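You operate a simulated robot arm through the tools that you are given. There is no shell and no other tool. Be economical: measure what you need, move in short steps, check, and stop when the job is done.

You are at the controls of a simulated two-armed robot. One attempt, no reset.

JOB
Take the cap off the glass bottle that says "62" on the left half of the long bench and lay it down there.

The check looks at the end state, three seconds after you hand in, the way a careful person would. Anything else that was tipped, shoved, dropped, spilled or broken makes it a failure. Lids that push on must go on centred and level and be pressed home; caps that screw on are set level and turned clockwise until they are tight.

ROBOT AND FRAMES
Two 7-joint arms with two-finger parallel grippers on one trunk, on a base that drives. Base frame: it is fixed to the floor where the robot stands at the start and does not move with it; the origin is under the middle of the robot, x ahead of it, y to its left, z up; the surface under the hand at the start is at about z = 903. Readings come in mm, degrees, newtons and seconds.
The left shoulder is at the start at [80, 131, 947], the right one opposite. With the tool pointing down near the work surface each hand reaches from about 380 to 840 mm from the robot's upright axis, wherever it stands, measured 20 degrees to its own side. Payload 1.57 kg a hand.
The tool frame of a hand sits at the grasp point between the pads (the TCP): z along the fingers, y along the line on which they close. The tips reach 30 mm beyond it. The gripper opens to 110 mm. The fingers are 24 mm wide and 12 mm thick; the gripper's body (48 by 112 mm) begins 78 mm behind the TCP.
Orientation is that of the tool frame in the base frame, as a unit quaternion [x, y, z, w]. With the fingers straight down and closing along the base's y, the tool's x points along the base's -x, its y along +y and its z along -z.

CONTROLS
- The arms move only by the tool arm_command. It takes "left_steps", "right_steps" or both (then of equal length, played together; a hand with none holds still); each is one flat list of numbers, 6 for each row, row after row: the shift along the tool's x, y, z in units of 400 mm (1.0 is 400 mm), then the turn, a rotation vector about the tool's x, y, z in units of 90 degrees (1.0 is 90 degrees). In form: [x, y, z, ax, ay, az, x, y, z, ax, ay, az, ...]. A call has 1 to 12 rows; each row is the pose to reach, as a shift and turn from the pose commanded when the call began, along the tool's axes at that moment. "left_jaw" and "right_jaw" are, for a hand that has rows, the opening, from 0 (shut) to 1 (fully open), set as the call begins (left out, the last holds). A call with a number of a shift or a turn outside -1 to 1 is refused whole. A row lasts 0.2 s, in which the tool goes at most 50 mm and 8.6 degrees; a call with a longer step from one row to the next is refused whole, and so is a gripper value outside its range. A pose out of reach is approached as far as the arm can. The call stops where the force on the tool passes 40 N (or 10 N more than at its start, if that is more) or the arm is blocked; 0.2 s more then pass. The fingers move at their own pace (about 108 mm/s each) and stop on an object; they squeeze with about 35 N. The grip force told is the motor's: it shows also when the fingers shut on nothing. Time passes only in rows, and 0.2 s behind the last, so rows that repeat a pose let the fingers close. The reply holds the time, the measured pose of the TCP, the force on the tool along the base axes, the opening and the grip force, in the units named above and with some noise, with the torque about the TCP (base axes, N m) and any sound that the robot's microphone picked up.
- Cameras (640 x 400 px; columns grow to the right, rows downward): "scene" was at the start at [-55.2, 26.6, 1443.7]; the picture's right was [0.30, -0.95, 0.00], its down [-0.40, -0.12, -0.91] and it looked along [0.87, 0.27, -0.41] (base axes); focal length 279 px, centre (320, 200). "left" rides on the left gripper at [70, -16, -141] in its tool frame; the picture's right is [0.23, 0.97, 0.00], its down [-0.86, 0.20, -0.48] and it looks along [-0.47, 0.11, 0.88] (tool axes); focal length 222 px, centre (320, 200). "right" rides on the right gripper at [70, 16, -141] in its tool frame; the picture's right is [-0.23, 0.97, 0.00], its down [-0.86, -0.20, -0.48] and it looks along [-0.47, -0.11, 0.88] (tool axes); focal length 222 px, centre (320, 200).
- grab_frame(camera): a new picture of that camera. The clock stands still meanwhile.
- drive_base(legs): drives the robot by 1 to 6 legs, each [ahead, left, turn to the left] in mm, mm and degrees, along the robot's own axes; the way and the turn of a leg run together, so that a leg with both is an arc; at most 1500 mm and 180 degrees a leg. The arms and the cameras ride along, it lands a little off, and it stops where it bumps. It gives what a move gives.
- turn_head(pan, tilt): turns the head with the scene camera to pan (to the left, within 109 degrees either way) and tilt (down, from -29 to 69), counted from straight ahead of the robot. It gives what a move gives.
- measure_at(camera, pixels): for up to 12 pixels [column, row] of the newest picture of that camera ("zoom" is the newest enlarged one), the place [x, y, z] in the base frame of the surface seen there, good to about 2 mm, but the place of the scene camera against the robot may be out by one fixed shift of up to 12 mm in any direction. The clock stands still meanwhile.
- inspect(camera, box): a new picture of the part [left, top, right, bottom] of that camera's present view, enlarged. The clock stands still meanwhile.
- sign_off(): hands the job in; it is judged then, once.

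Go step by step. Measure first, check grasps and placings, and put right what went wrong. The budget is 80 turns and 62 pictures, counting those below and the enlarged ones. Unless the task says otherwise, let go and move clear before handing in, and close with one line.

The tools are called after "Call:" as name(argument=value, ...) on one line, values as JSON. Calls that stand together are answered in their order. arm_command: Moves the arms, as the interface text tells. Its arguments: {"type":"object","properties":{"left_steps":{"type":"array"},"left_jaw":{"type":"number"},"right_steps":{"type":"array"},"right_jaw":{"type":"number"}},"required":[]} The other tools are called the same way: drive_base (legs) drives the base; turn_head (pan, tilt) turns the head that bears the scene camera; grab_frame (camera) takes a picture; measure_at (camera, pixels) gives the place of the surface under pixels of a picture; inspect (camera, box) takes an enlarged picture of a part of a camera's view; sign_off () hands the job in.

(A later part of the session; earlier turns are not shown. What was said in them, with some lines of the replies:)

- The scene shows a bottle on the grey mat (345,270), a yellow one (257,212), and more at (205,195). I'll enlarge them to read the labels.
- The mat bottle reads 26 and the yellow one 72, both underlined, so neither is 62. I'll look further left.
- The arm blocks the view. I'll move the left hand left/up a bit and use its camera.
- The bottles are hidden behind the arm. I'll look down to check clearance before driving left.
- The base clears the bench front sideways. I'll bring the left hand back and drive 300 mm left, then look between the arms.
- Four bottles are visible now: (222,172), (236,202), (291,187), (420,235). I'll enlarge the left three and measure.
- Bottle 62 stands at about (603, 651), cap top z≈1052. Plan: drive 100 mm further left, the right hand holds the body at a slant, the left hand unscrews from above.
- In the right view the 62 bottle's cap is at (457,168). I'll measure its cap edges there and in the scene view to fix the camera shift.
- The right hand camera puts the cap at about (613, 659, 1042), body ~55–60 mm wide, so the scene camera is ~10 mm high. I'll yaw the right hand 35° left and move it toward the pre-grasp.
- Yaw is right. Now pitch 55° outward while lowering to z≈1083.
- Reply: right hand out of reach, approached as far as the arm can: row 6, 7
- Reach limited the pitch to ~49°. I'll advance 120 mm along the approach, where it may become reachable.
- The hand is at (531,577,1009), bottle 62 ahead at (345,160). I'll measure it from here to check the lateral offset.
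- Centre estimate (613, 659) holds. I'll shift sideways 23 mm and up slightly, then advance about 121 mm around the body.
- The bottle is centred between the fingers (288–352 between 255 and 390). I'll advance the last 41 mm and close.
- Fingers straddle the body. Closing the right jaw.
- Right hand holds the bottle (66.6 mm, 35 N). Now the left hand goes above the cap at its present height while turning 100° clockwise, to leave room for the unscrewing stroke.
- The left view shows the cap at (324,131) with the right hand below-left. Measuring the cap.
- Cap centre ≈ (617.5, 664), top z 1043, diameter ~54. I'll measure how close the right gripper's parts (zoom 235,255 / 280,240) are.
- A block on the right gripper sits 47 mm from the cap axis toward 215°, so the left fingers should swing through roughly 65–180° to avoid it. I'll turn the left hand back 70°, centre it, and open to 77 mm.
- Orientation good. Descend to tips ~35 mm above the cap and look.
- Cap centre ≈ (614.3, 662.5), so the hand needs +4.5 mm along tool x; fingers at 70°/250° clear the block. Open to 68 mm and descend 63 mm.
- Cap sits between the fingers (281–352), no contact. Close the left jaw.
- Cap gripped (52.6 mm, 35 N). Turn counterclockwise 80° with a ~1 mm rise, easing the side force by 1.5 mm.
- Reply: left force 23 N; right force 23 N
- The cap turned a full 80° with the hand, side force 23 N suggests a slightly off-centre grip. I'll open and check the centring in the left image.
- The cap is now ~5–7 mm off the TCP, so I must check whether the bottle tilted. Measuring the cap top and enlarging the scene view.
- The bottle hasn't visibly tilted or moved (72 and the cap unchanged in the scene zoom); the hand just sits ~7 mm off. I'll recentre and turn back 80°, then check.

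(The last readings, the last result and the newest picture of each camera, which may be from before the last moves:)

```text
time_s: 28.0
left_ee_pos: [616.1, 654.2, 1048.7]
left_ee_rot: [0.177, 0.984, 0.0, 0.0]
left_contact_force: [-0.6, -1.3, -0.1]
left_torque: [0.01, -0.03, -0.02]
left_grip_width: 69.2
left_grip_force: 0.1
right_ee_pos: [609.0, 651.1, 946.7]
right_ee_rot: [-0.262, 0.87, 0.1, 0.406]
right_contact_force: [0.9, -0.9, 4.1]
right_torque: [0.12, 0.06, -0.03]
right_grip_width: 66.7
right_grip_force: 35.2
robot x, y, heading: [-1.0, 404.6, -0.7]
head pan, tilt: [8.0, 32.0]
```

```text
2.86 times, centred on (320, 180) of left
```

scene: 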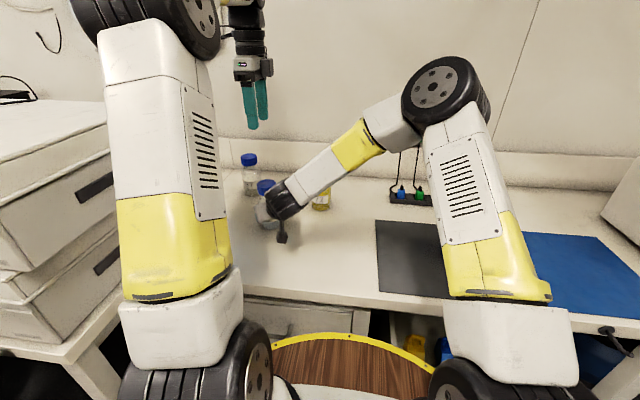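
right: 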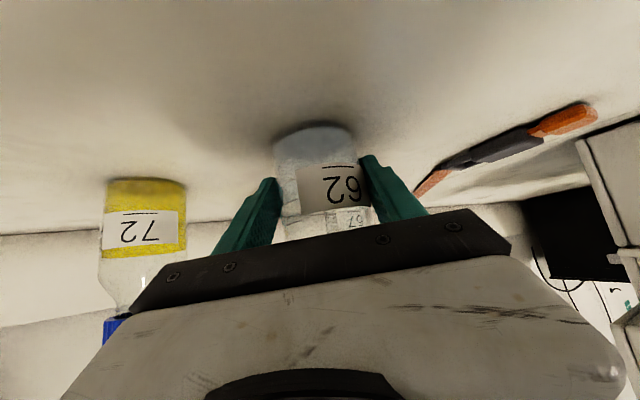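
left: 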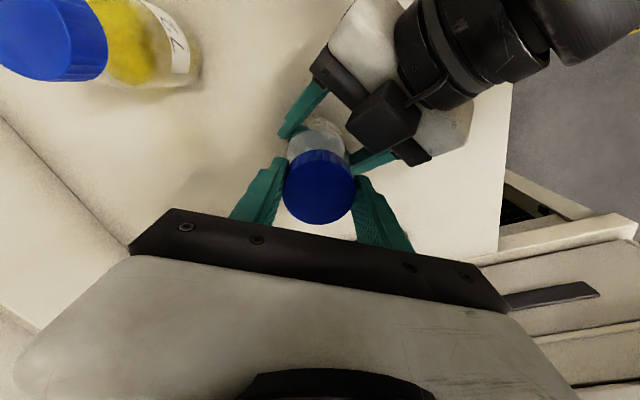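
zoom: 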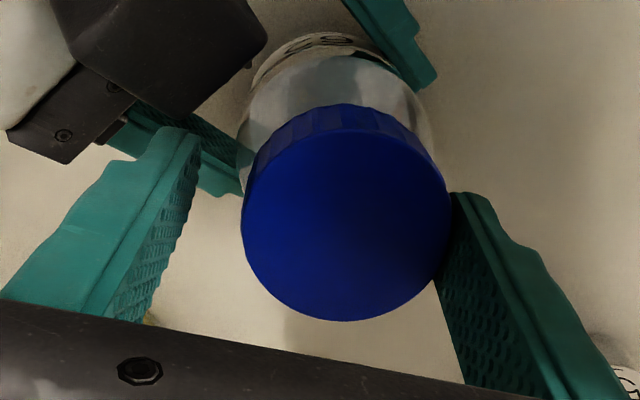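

Comparing the views at the three hand angles shows a ~5 mm camera bias along tool x; the true cap axis is about (618, 660). I'll shift the hand 6.3 mm along tool y.

Call:
arm_command(left_steps=[0, 0.0157, 0, 0, 0, 0, 0, 0.0157, 0, 0, 0, 0])

Call:
arm_command(left_steps=[0, 0, 0, 0, 0, 0, 0, 0, 0, 0, 0, 0, 0, 0, -0.0003, 0, 0, -0.0889, 0, 0, -0.0006, 0, 0, -0.1778, 0, 0, -0.0009, 0, 0, -0.2667, 0, 0, -0.0012, 0, 0, -0.3556, 0, 0, -0.0015, 0, 0, -0.4444, 0, 0, -0.0018, 0, 0, -0.5333, 0, 0, -0.0021, 0, 0, -0.6222, 0, 0, -0.0024, 0, 0, -0.7111, 0, 0, -0.0027, 0, 0, -0.8, 0, 0, -0.003, 0, 0, -0.8889], left_jaw=0)

```text
time_s: 28.6
left_ee_pos: [618.7, 659.3, 1048.5]
left_ee_rot: [0.176, 0.984, 0.001, 0.0]
left_contact_force: [-0.2, -0.2, 0.3]
left_torque: [0.02, 0.02, -0.02]
left_grip_width: 69.4
left_grip_force: 0.0
right_ee_pos: [609.8, 651.6, 945.0]
right_ee_rot: [-0.262, 0.869, 0.099, 0.407]
right_contact_force: [1.4, -0.8, 3.4]
right_torque: [0.08, 0.07, 0.02]
right_grip_width: 66.5
right_grip_force: 34.8
robot x, y, heading: [-0.1, 400.9, -0.1]
head pan, tilt: [8.0, 32.0]
```

```text
time_s: 31.2
left_ee_pos: [618.3, 659.7, 1051.0]
left_ee_rot: [-0.499, 0.867, 0.001, -0.002]
left_contact_force: [-12.4, -2.4, -1.9]
left_torque: [-0.71, 0.35, -0.03]
left_grip_width: 52.6
left_grip_force: 34.9
right_ee_pos: [610.4, 651.3, 946.8]
right_ee_rot: [-0.262, 0.87, 0.099, 0.407]
right_contact_force: [11.7, 2.3, 0.3]
right_torque: [0.44, 0.92, -0.06]
right_grip_width: 66.5
right_grip_force: 34.9
robot x, y, heading: [5.4, 405.2, -0.5]
head pan, tilt: [8.0, 32.0]
```

Side force is down to 12 N. Open, nudge 2 mm toward −x, return 80°, and stroke again.

Call:
arm_command(left_steps=[0, 0, 0, 0, 0, 0, 0.0022, 0.0039, 0, 0, 0, 0.0889, 0.0022, 0.0039, 0, 0, 0, 0.1778, 0.0022, 0.0039, 0, 0, 0, 0.2667, 0.0022, 0.0039, 0, 0, 0, 0.3556, 0.0022, 0.0039, 0, 0, 0, 0.4444, 0.0022, 0.0039, 0, 0, 0, 0.5333, 0.0022, 0.0039, 0, 0, 0, 0.6222, 0.0022, 0.0039, 0, 0, 0, 0.7111, 0.0022, 0.0039, 0, 0, 0, 0.8, 0.0022, 0.0039, 0, 0, 0, 0.8889], left_jaw=0.62)

Call:
grab_frame(camera="left")

Call:
measure_at(camera="left", pixels=[[320, 185], [310, 185], [330, 185], [320, 175], [320, 195], [310, 195], [330, 195]])

```text
time_s: 33.6
left_ee_pos: [617.4, 660.2, 1049.8]
left_ee_rot: [0.178, 0.984, 0.0, 0.0]
left_contact_force: [-0.7, -0.4, -0.9]
left_torque: [0.02, 0.0, 0.01]
left_grip_width: 68.1
left_grip_force: 0.0
right_ee_pos: [610.5, 650.7, 945.5]
right_ee_rot: [-0.262, 0.869, 0.099, 0.407]
right_contact_force: [-0.2, -0.4, 0.4]
right_torque: [0.01, 0.09, -0.01]
right_grip_width: 66.3
right_grip_force: 34.7
robot x, y, heading: [0.8, 401.1, -0.5]
head pan, tilt: [8.0, 32.0]
```

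```text
24 pictures are left
```

left: 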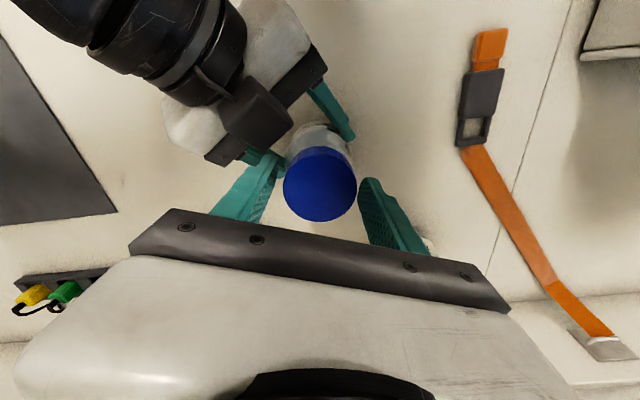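

```text
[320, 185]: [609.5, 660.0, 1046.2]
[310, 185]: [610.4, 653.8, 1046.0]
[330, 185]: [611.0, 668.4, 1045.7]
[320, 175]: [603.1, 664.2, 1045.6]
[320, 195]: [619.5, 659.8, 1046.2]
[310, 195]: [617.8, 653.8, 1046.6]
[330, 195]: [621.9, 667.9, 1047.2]
```

The cap top has risen to ~1046, so it's unscrewing. Third stroke, then return.

Call:
arm_command(left_steps=[0, 0, 0, 0, 0, 0, 0, 0, 0, 0, 0, 0, 0, 0, -0.0003, 0, 0, -0.0889, 0, 0, -0.0006, 0, 0, -0.1778, 0, 0, -0.0009, 0, 0, -0.2667, 0, 0, -0.0012, 0, 0, -0.3556, 0, 0, -0.0015, 0, 0, -0.4444, 0, 0, -0.0018, 0, 0, -0.5333, 0, 0, -0.0021, 0, 0, -0.6222, 0, 0, -0.0024, 0, 0, -0.7111, 0, 0, -0.0027, 0, 0, -0.8, 0, 0, -0.003, 0, 0, -0.8889], left_jaw=0)

Call:
arm_command(left_steps=[0, 0, 0, 0, 0, 0, 0, 0, 0, 0, 0, 0.0889, 0, 0, 0, 0, 0, 0.1778, 0, 0, 0, 0, 0, 0.2667, 0, 0, 0, 0, 0, 0.3556, 0, 0, 0, 0, 0, 0.4444, 0, 0, 0, 0, 0, 0.5333, 0, 0, 0, 0, 0, 0.6222, 0, 0, 0, 0, 0, 0.7111, 0, 0, 0, 0, 0, 0.8, 0, 0, 0, 0, 0, 0.8889], left_jaw=0.62)

Call:
grab_frame(camera="left")

Call:
measure_at(camera="left", pixels=[[320, 185], [310, 185], [330, 185], [320, 175], [320, 195], [310, 195], [330, 195]])

```text
time_s: 36.2
left_ee_pos: [616.8, 660.8, 1049.8]
left_ee_rot: [-0.498, 0.867, 0.001, 0.0]
left_contact_force: [-3.2, -7.2, 0.1]
left_torque: [-1.04, -0.25, -0.05]
left_grip_width: 52.2
left_grip_force: 34.9
right_ee_pos: [610.2, 652.4, 946.0]
right_ee_rot: [-0.262, 0.869, 0.099, 0.407]
right_contact_force: [3.8, 6.4, -0.8]
right_torque: [0.26, 0.68, 0.1]
right_grip_width: 66.2
right_grip_force: 35.0
robot x, y, heading: [3.4, 401.7, -0.1]
head pan, tilt: [8.0, 32.0]
```

```text
time_s: 38.6
left_ee_pos: [616.8, 660.0, 1051.6]
left_ee_rot: [0.177, 0.984, 0.0, 0.0]
left_contact_force: [-0.3, -0.7, 0.2]
left_torque: [0.01, 0.0, -0.01]
left_grip_width: 68.2
left_grip_force: 0.0
right_ee_pos: [610.5, 653.0, 946.1]
right_ee_rot: [-0.262, 0.87, 0.099, 0.407]
right_contact_force: [0.5, 0.0, 0.1]
right_torque: [0.02, 0.04, 0.02]
right_grip_width: 66.4
right_grip_force: 34.9
robot x, y, heading: [1.2, 406.7, -0.1]
head pan, tilt: [8.0, 32.0]
```

```text
23 pictures are left
```

left: 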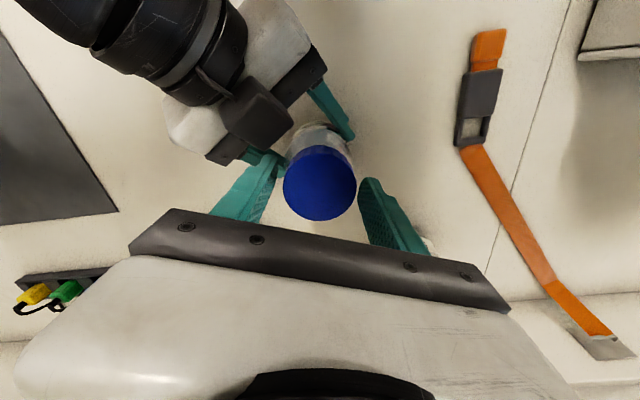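

```text
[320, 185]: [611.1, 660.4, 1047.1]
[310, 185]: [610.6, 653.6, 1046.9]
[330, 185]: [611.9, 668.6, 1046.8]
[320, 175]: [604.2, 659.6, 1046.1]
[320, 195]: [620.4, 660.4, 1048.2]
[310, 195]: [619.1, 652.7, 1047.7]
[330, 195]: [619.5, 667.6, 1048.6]
```

Cap at ~1047.3 and forces small. Two more strokes.

Call:
arm_command(left_steps=[0, 0, 0, 0, 0, 0, 0, 0, 0, 0, 0, 0, 0, 0, -0.0003, 0, 0, -0.0889, 0, 0, -0.0006, 0, 0, -0.1778, 0, 0, -0.0009, 0, 0, -0.2667, 0, 0, -0.0012, 0, 0, -0.3556, 0, 0, -0.0015, 0, 0, -0.4444, 0, 0, -0.0018, 0, 0, -0.5333, 0, 0, -0.0021, 0, 0, -0.6222, 0, 0, -0.0023, 0, 0, -0.7111, 0, 0, -0.0023, 0, 0, -0.8, 0, 0, -0.0023, 0, 0, -0.8889], left_jaw=0)

Call:
arm_command(left_steps=[0, 0, 0, 0, 0, 0, 0, 0, 0, 0, 0, 0.0889, 0, 0, 0, 0, 0, 0.1778, 0, 0, 0, 0, 0, 0.2667, 0, 0, 0, 0, 0, 0.3556, 0, 0, 0, 0, 0, 0.4444, 0, 0, 0, 0, 0, 0.5333, 0, 0, 0, 0, 0, 0.6222, 0, 0, 0, 0, 0, 0.7111, 0, 0, 0, 0, 0, 0.8, 0, 0, 0, 0, 0, 0.8889], left_jaw=0.62)

Call:
arm_command(left_steps=[0, 0, 0, 0, 0, 0, 0, 0, 0, 0, 0, 0, 0, 0, -0.0003, 0, 0, -0.0889, 0, 0, -0.0006, 0, 0, -0.1778, 0, 0, -0.0009, 0, 0, -0.2667, 0, 0, -0.0012, 0, 0, -0.3556, 0, 0, -0.0015, 0, 0, -0.4444, 0, 0, -0.0018, 0, 0, -0.5333, 0, 0, -0.0021, 0, 0, -0.6222, 0, 0, -0.0023, 0, 0, -0.7111, 0, 0, -0.0023, 0, 0, -0.8, 0, 0, -0.0023, 0, 0, -0.8889], left_jaw=0)

Call:
grab_frame(camera="right")

```text
time_s: 41.2
left_ee_pos: [615.9, 659.6, 1052.6]
left_ee_rot: [-0.498, 0.867, -0.001, 0.001]
left_contact_force: [-0.1, 0.1, -0.1]
left_torque: [0.03, -0.03, 0.0]
left_grip_width: 52.7
left_grip_force: 35.0
right_ee_pos: [610.0, 651.4, 945.5]
right_ee_rot: [-0.263, 0.869, 0.1, 0.407]
right_contact_force: [-1.0, 0.4, -0.1]
right_torque: [0.04, 0.15, 0.01]
right_grip_width: 66.5
right_grip_force: 34.9
robot x, y, heading: [1.8, 402.9, -0.3]
head pan, tilt: [8.0, 32.0]
```

```text
time_s: 43.6
left_ee_pos: [615.8, 660.2, 1050.9]
left_ee_rot: [0.178, 0.984, 0.001, 0.0]
left_contact_force: [0.1, 0.9, -0.7]
left_torque: [0.02, -0.02, -0.02]
left_grip_width: 68.0
left_grip_force: 0.1
right_ee_pos: [609.3, 651.6, 946.3]
right_ee_rot: [-0.262, 0.869, 0.099, 0.407]
right_contact_force: [-1.1, -0.3, -1.0]
right_torque: [0.01, 0.11, 0.0]
right_grip_width: 66.3
right_grip_force: 35.1
robot x, y, heading: [0.4, 405.8, -0.3]
head pan, tilt: [8.0, 32.0]
```

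```text
time_s: 46.2
left_ee_pos: [616.9, 660.0, 1052.2]
left_ee_rot: [-0.498, 0.867, 0.0, 0.0]
left_contact_force: [-0.3, -1.5, 0.5]
left_torque: [-0.05, 0.04, -0.03]
left_grip_width: 52.1
left_grip_force: 34.9
right_ee_pos: [610.9, 651.0, 945.7]
right_ee_rot: [-0.263, 0.87, 0.1, 0.406]
right_contact_force: [0.4, 2.4, -0.8]
right_torque: [-0.1, 0.15, 0.01]
right_grip_width: 66.2
right_grip_force: 34.9
robot x, y, heading: [2.7, 403.0, -0.2]
head pan, tilt: [8.0, 32.0]
```

```text
22 pictures are left
```

right: 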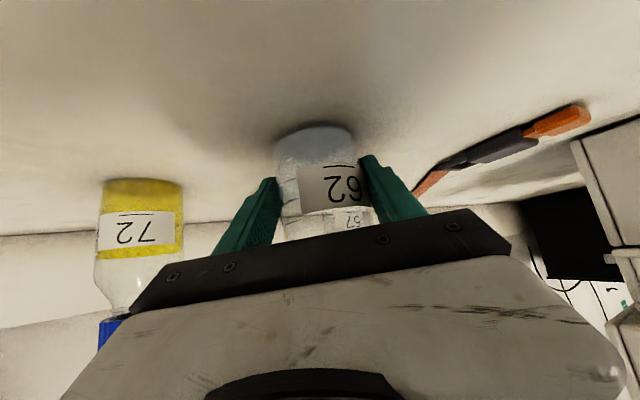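

Forces vanished, so the thread seems disengaged. Lift gently 6 mm and read the force.

Call:
arm_command(left_steps=[0, 0, -0.0025, 0, 0, 0, 0, 0, -0.005, 0, 0, 0, 0, 0, -0.0075, 0, 0, 0, 0, 0, -0.01, 0, 0, 0, 0, 0, -0.0125, 0, 0, 0, 0, 0, -0.015, 0, 0, 0])

Call:
inspect(camera="scene", box=[190, 130, 350, 250])

```text
time_s: 47.6
left_ee_pos: [616.6, 660.3, 1058.2]
left_ee_rot: [-0.498, 0.867, 0.0, 0.001]
left_contact_force: [1.7, -1.2, -1.1]
left_torque: [-0.01, -0.01, 0.01]
left_grip_width: 52.4
left_grip_force: 34.6
right_ee_pos: [610.1, 651.4, 947.1]
right_ee_rot: [-0.262, 0.87, 0.1, 0.406]
right_contact_force: [-2.2, 2.8, 0.6]
right_torque: [-0.03, -0.02, 0.02]
right_grip_width: 66.3
right_grip_force: 35.1
robot x, y, heading: [-0.2, 401.8, -0.1]
head pan, tilt: [8.0, 32.0]
```

```text
3.33 times, centred on (270, 190) of scene
```

zoom: 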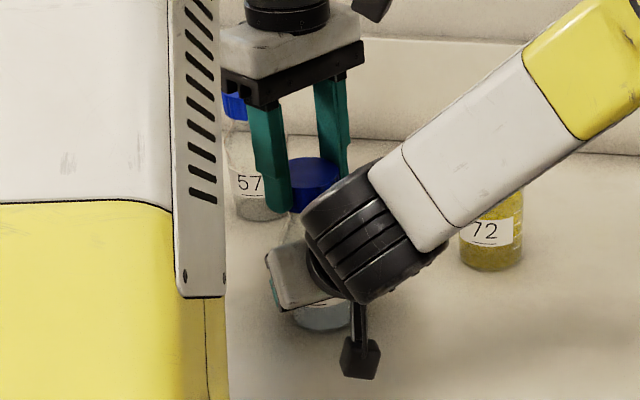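

No resistance—the cap is off. Lift straight up 110 mm and look.

Call:
arm_command(left_steps=[0, 0, -0.03, 0, 0, 0, 0, 0, -0.08, 0, 0, 0, 0, 0, -0.14, 0, 0, 0, 0, 0, -0.2, 0, 0, 0, 0, 0, -0.275, 0, 0, 0])

Call:
grab_frame(camera="left")

Call:
grab_frame(camera="scene")

```text
time_s: 48.8
left_ee_pos: [616.8, 660.2, 1168.5]
left_ee_rot: [-0.498, 0.867, 0.0, 0.0]
left_contact_force: [0.5, 0.4, 0.2]
left_torque: [-0.03, 0.0, -0.01]
left_grip_width: 52.4
left_grip_force: 34.7
right_ee_pos: [609.8, 650.4, 946.8]
right_ee_rot: [-0.262, 0.87, 0.099, 0.407]
right_contact_force: [-1.8, 0.1, 2.0]
right_torque: [0.02, 0.16, 0.03]
right_grip_width: 66.3
right_grip_force: 35.2
robot x, y, heading: [2.9, 402.8, -0.2]
head pan, tilt: [8.0, 32.0]
```

```text
20 pictures are left
```

left: 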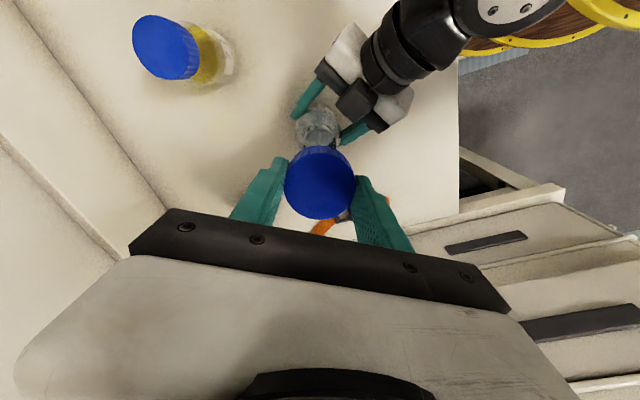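

```text
19 pictures are left
```

scene: 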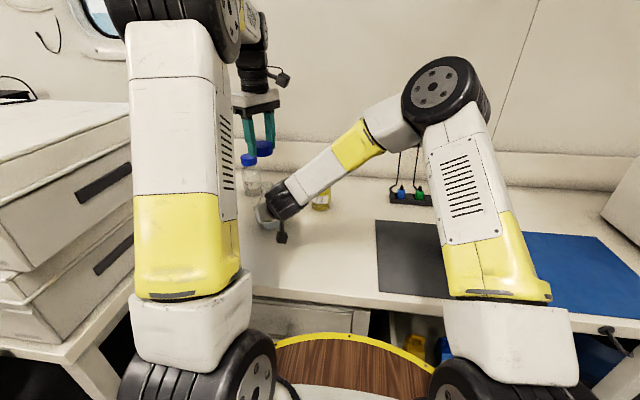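

The bare bottle neck shows at (318,128), the cap is held. Carry it to the free bench spot near (480, 765) at this height.

Call:
arm_command(left_steps=[-0.0114, 0.0858, 0, 0, 0, 0, -0.0228, 0.1716, 0, 0, 0, 0, -0.0342, 0.2574, 0, 0, 0, 0, -0.0456, 0.3432, 0, 0, 0, 0, -0.057, 0.429, 0, 0, 0, 0])

Call:
grab_frame(camera="left")

Call:
grab_frame(camera="scene")

Call:
measure_at(camera="left", pixels=[[320, 240], [300, 100], [400, 130], [250, 140]])

```text
time_s: 50.0
left_ee_pos: [479.5, 765.7, 1170.6]
left_ee_rot: [-0.497, 0.868, 0.001, 0.0]
left_contact_force: [0.5, -0.1, -0.7]
left_torque: [-0.01, 0.02, -0.02]
left_grip_width: 52.2
left_grip_force: 35.3
right_ee_pos: [609.8, 650.5, 946.7]
right_ee_rot: [-0.262, 0.87, 0.099, 0.407]
right_contact_force: [-1.9, -1.1, 1.9]
right_torque: [0.04, 0.17, 0.03]
right_grip_width: 66.1
right_grip_force: 35.3
robot x, y, heading: [-1.0, 404.1, -0.3]
head pan, tilt: [8.0, 32.0]
```

```text
18 pictures are left
```

left: 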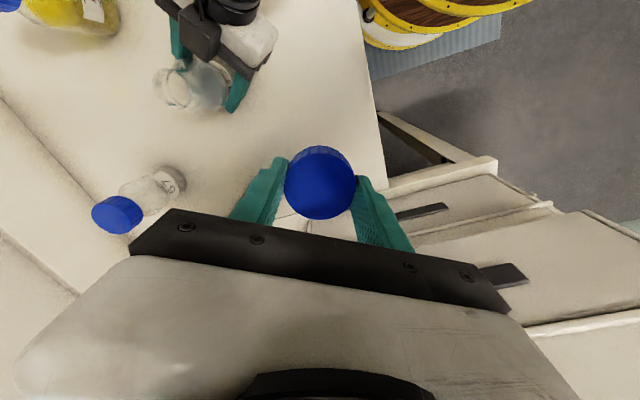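

```text
17 pictures are left
```

scene: 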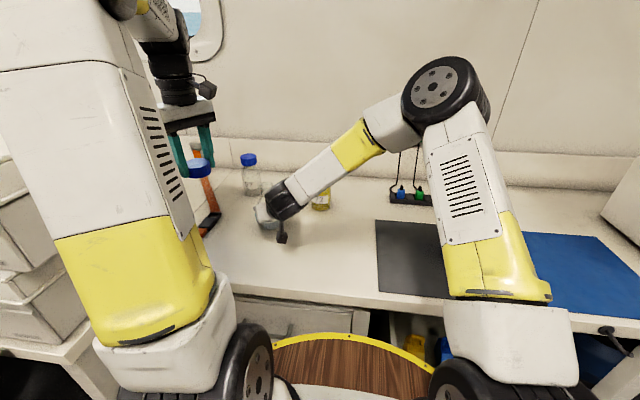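

```text
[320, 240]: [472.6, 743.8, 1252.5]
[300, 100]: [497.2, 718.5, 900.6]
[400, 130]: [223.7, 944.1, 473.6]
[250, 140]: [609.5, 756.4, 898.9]
```

The spot under the cap is clear bench (z≈900, edge at x≈395). Lower to TCP 945, then check.

Call:
arm_command(left_steps=[0, 0, 0.1, 0, 0, 0, 0, 0, 0.2, 0, 0, 0, 0, 0, 0.3, 0, 0, 0, 0, 0, 0.4, 0, 0, 0, 0, 0, 0.5, 0, 0, 0, 0, 0, 0.564, 0, 0, 0])

Call:
grab_frame(camera="left")

Call:
inspect(camera="scene", box=[150, 150, 310, 270])

```text
time_s: 51.4
left_ee_pos: [480.9, 767.3, 942.5]
left_ee_rot: [-0.498, 0.867, 0.0, 0.0]
left_contact_force: [-0.5, 0.1, 0.4]
left_torque: [-0.01, -0.01, -0.01]
left_grip_width: 52.4
left_grip_force: 35.2
right_ee_pos: [609.9, 652.0, 945.6]
right_ee_rot: [-0.262, 0.869, 0.099, 0.407]
right_contact_force: [0.3, 0.6, 0.7]
right_torque: [0.07, 0.04, -0.02]
right_grip_width: 66.5
right_grip_force: 35.2
robot x, y, heading: [-1.9, 401.0, -0.3]
head pan, tilt: [8.0, 32.0]
```

```text
16 pictures are left
```

left: 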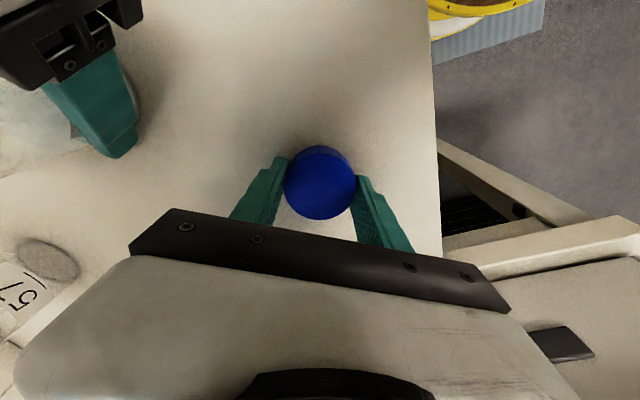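

```text
3.33 times, centred on (230, 210) of scene
```

zoom: 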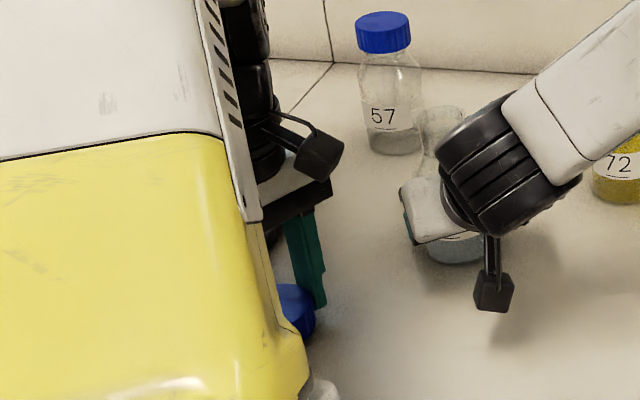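

No contact yet. Lower slowly 8 mm and read the force.

Call:
arm_command(left_steps=[0, 0, 0.0025, 0, 0, 0, 0, 0, 0.005, 0, 0, 0, 0, 0, 0.0075, 0, 0, 0, 0, 0, 0.01, 0, 0, 0, 0, 0, 0.0125, 0, 0, 0, 0, 0, 0.015, 0, 0, 0, 0, 0, 0.0175, 0, 0, 0, 0, 0, 0.02, 0, 0, 0])

```text
time_s: 53.2
left_ee_pos: [478.6, 765.6, 934.9]
left_ee_rot: [-0.498, 0.867, -0.001, 0.0]
left_contact_force: [-0.5, 0.0, -1.2]
left_torque: [-0.01, 0.02, 0.03]
left_grip_width: 52.4
left_grip_force: 35.2
right_ee_pos: [610.5, 651.1, 945.9]
right_ee_rot: [-0.262, 0.87, 0.099, 0.406]
right_contact_force: [0.1, 0.3, 0.1]
right_torque: [0.02, 0.04, 0.02]
right_grip_width: 66.4
right_grip_force: 35.4
robot x, y, heading: [3.6, 405.9, -0.5]
head pan, tilt: [8.0, 32.0]
```

Call:
arm_command(left_steps=[0, 0, 0.002, 0, 0, 0, 0, 0, 0.004, 0, 0, 0, 0, 0, 0.006, 0, 0, 0, 0, 0, 0.008, 0, 0, 0, 0, 0, 0.009, 0, 0, 0])

```text
time_s: 54.4
left_ee_pos: [480.3, 765.9, 933.9]
left_ee_rot: [-0.498, 0.867, 0.0, 0.001]
left_contact_force: [-3.9, -1.2, 25.4]
left_torque: [-0.52, 0.41, -0.03]
left_grip_width: 52.4
left_grip_force: 35.5
right_ee_pos: [609.5, 651.6, 946.9]
right_ee_rot: [-0.262, 0.87, 0.099, 0.407]
right_contact_force: [-0.1, 0.0, -0.4]
right_torque: [0.0, 0.04, -0.02]
right_grip_width: 66.7
right_grip_force: 34.8
robot x, y, heading: [-2.1, 402.5, -0.4]
head pan, tilt: [8.0, 32.0]
```

Contact with the bench: 25 N up at TCP 934. Back up 1 mm, then open gently to 66 mm.

Call:
arm_command(left_steps=[0, 0, -0.002, 0, 0, 0, 0, 0, -0.002, 0, 0, 0])

Call:
arm_command(left_steps=[0, 0, 0, 0, 0, 0, 0, 0, 0, 0, 0, 0], left_jaw=0.65)

Call:
arm_command(left_steps=[0, 0, -0.05, 0, 0, 0, 0, 0, -0.12, 0, 0, 0, 0, 0, -0.22, 0, 0, 0, 0, 0, -0.32, 0, 0, 0, 0, 0, -0.42, 0, 0, 0, 0, 0, -0.52, 0, 0, 0])

Call:
grab_frame(camera="left")

```text
time_s: 55.0
left_ee_pos: [480.2, 766.1, 931.8]
left_ee_rot: [-0.498, 0.867, 0.001, 0.001]
left_contact_force: [0.7, -0.7, 23.9]
left_torque: [-0.47, 0.26, 0.02]
left_grip_width: 52.4
left_grip_force: 34.7
right_ee_pos: [610.7, 650.9, 945.4]
right_ee_rot: [-0.262, 0.87, 0.099, 0.406]
right_contact_force: [0.7, -0.3, 0.0]
right_torque: [-0.06, -0.01, 0.0]
right_grip_width: 66.5
right_grip_force: 35.1
robot x, y, heading: [-2.5, 401.6, -0.6]
head pan, tilt: [8.0, 32.0]
```

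```text
time_s: 55.6
left_ee_pos: [479.7, 765.5, 932.1]
left_ee_rot: [-0.499, 0.867, 0.001, 0.0]
left_contact_force: [0.0, -1.4, 0.1]
left_torque: [0.01, 0.02, 0.01]
left_grip_width: 71.5
left_grip_force: 0.0
right_ee_pos: [609.5, 651.8, 946.3]
right_ee_rot: [-0.262, 0.869, 0.1, 0.407]
right_contact_force: [-0.1, 0.7, -0.5]
right_torque: [0.0, 0.05, 0.01]
right_grip_width: 66.4
right_grip_force: 34.7
robot x, y, heading: [-1.2, 405.7, -0.5]
head pan, tilt: [8.0, 32.0]
```

```text
time_s: 57.0
left_ee_pos: [478.3, 767.4, 1139.5]
left_ee_rot: [-0.498, 0.867, 0.0, 0.0]
left_contact_force: [0.5, 0.2, 0.2]
left_torque: [-0.04, 0.0, 0.01]
left_grip_width: 71.4
left_grip_force: 0.0
right_ee_pos: [610.1, 650.7, 945.4]
right_ee_rot: [-0.261, 0.87, 0.099, 0.407]
right_contact_force: [-0.9, -1.0, 0.4]
right_torque: [-0.03, 0.07, 0.01]
right_grip_width: 66.3
right_grip_force: 35.3
robot x, y, heading: [-0.2, 405.4, -0.1]
head pan, tilt: [8.0, 32.0]
```

```text
14 pictures are left
```

left: 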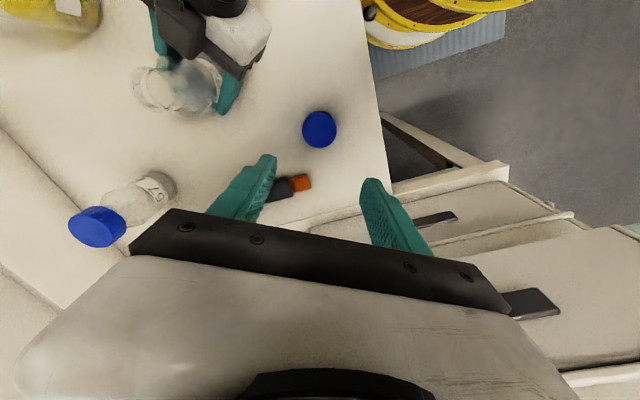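

The cap lies on the bench at (320,130). Now release the bottle with the right hand and retreat straight back along its approach.

Call:
arm_command(right_steps=[0, 0, 0, 0, 0, 0, 0, 0, 0, 0, 0, 0], right_jaw=0.95)

Call:
grab_frame(camera="right")

```text
time_s: 57.6
left_ee_pos: [479.2, 767.1, 1139.3]
left_ee_rot: [-0.498, 0.867, 0.0, 0.0]
left_contact_force: [-0.3, 0.8, 0.0]
left_torque: [0.02, 0.0, 0.01]
left_grip_width: 71.6
left_grip_force: 0.0
right_ee_pos: [610.6, 650.8, 945.0]
right_ee_rot: [-0.262, 0.87, 0.099, 0.407]
right_contact_force: [0.3, 0.0, 0.1]
right_torque: [-0.03, 0.02, 0.0]
right_grip_width: 104.5
right_grip_force: 0.0
robot x, y, heading: [1.4, 403.2, -0.3]
head pan, tilt: [8.0, 32.0]
```

```text
13 pictures are left
```

right: 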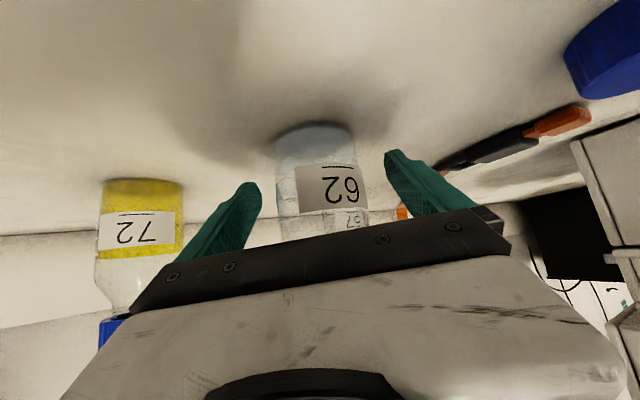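

Bottle stands free upright. Retreat 200 mm.

Call:
arm_command(right_steps=[0, 0, -0.05, 0, 0, 0, 0, 0, -0.125, 0, 0, 0, 0, 0, -0.225, 0, 0, 0, 0, 0, -0.325, 0, 0, 0, 0, 0, -0.425, 0, 0, 0, 0, 0, -0.5, 0, 0, 0])

Call:
grab_frame(camera="right")

Call:
grab_frame(camera="scene")

Call:
grab_frame(camera="left")

```text
time_s: 59.0
left_ee_pos: [479.5, 767.1, 1138.9]
left_ee_rot: [-0.498, 0.867, 0.0, 0.0]
left_contact_force: [0.9, 0.6, 0.1]
left_torque: [0.01, 0.03, 0.01]
left_grip_width: 71.5
left_grip_force: 0.0
right_ee_pos: [479.7, 574.0, 1075.7]
right_ee_rot: [-0.263, 0.869, 0.1, 0.406]
right_contact_force: [-0.3, 0.9, -0.1]
right_torque: [0.01, -0.02, 0.03]
right_grip_width: 104.3
right_grip_force: 0.1
robot x, y, heading: [-0.2, 400.1, -0.3]
head pan, tilt: [8.0, 32.0]
```

```text
12 pictures are left
```

right: 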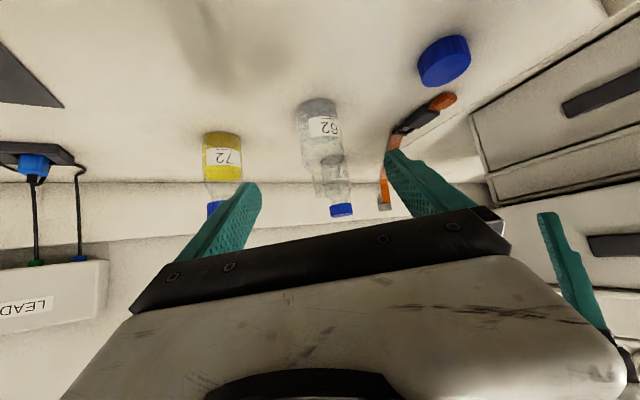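

```text
11 pictures are left
```

scene: 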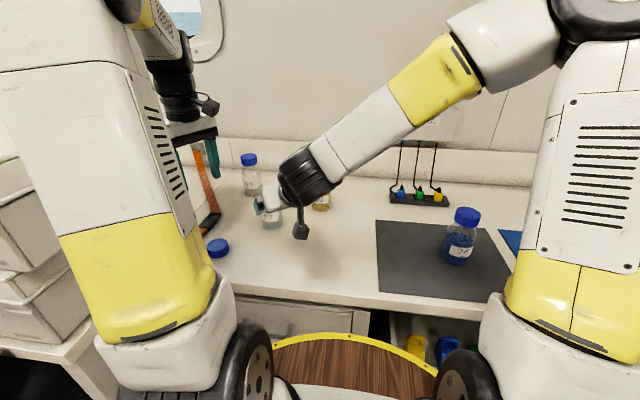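

```text
10 pictures are left
```

left: 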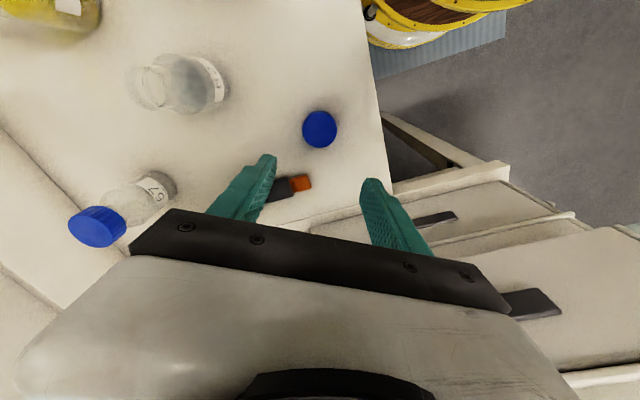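

Bottle 62 stands upright and open, its cap lies flat on the bench at about (480, 766), the other items are untouched and both hands are clear. Handing in.

Call:
sign_off()

```text
The job is handed in.
```

The cap is off bottle 62 and lying on the left half of the bench. The bottle stands upright, within a few millimetres of where it was, and nothing else was moved.
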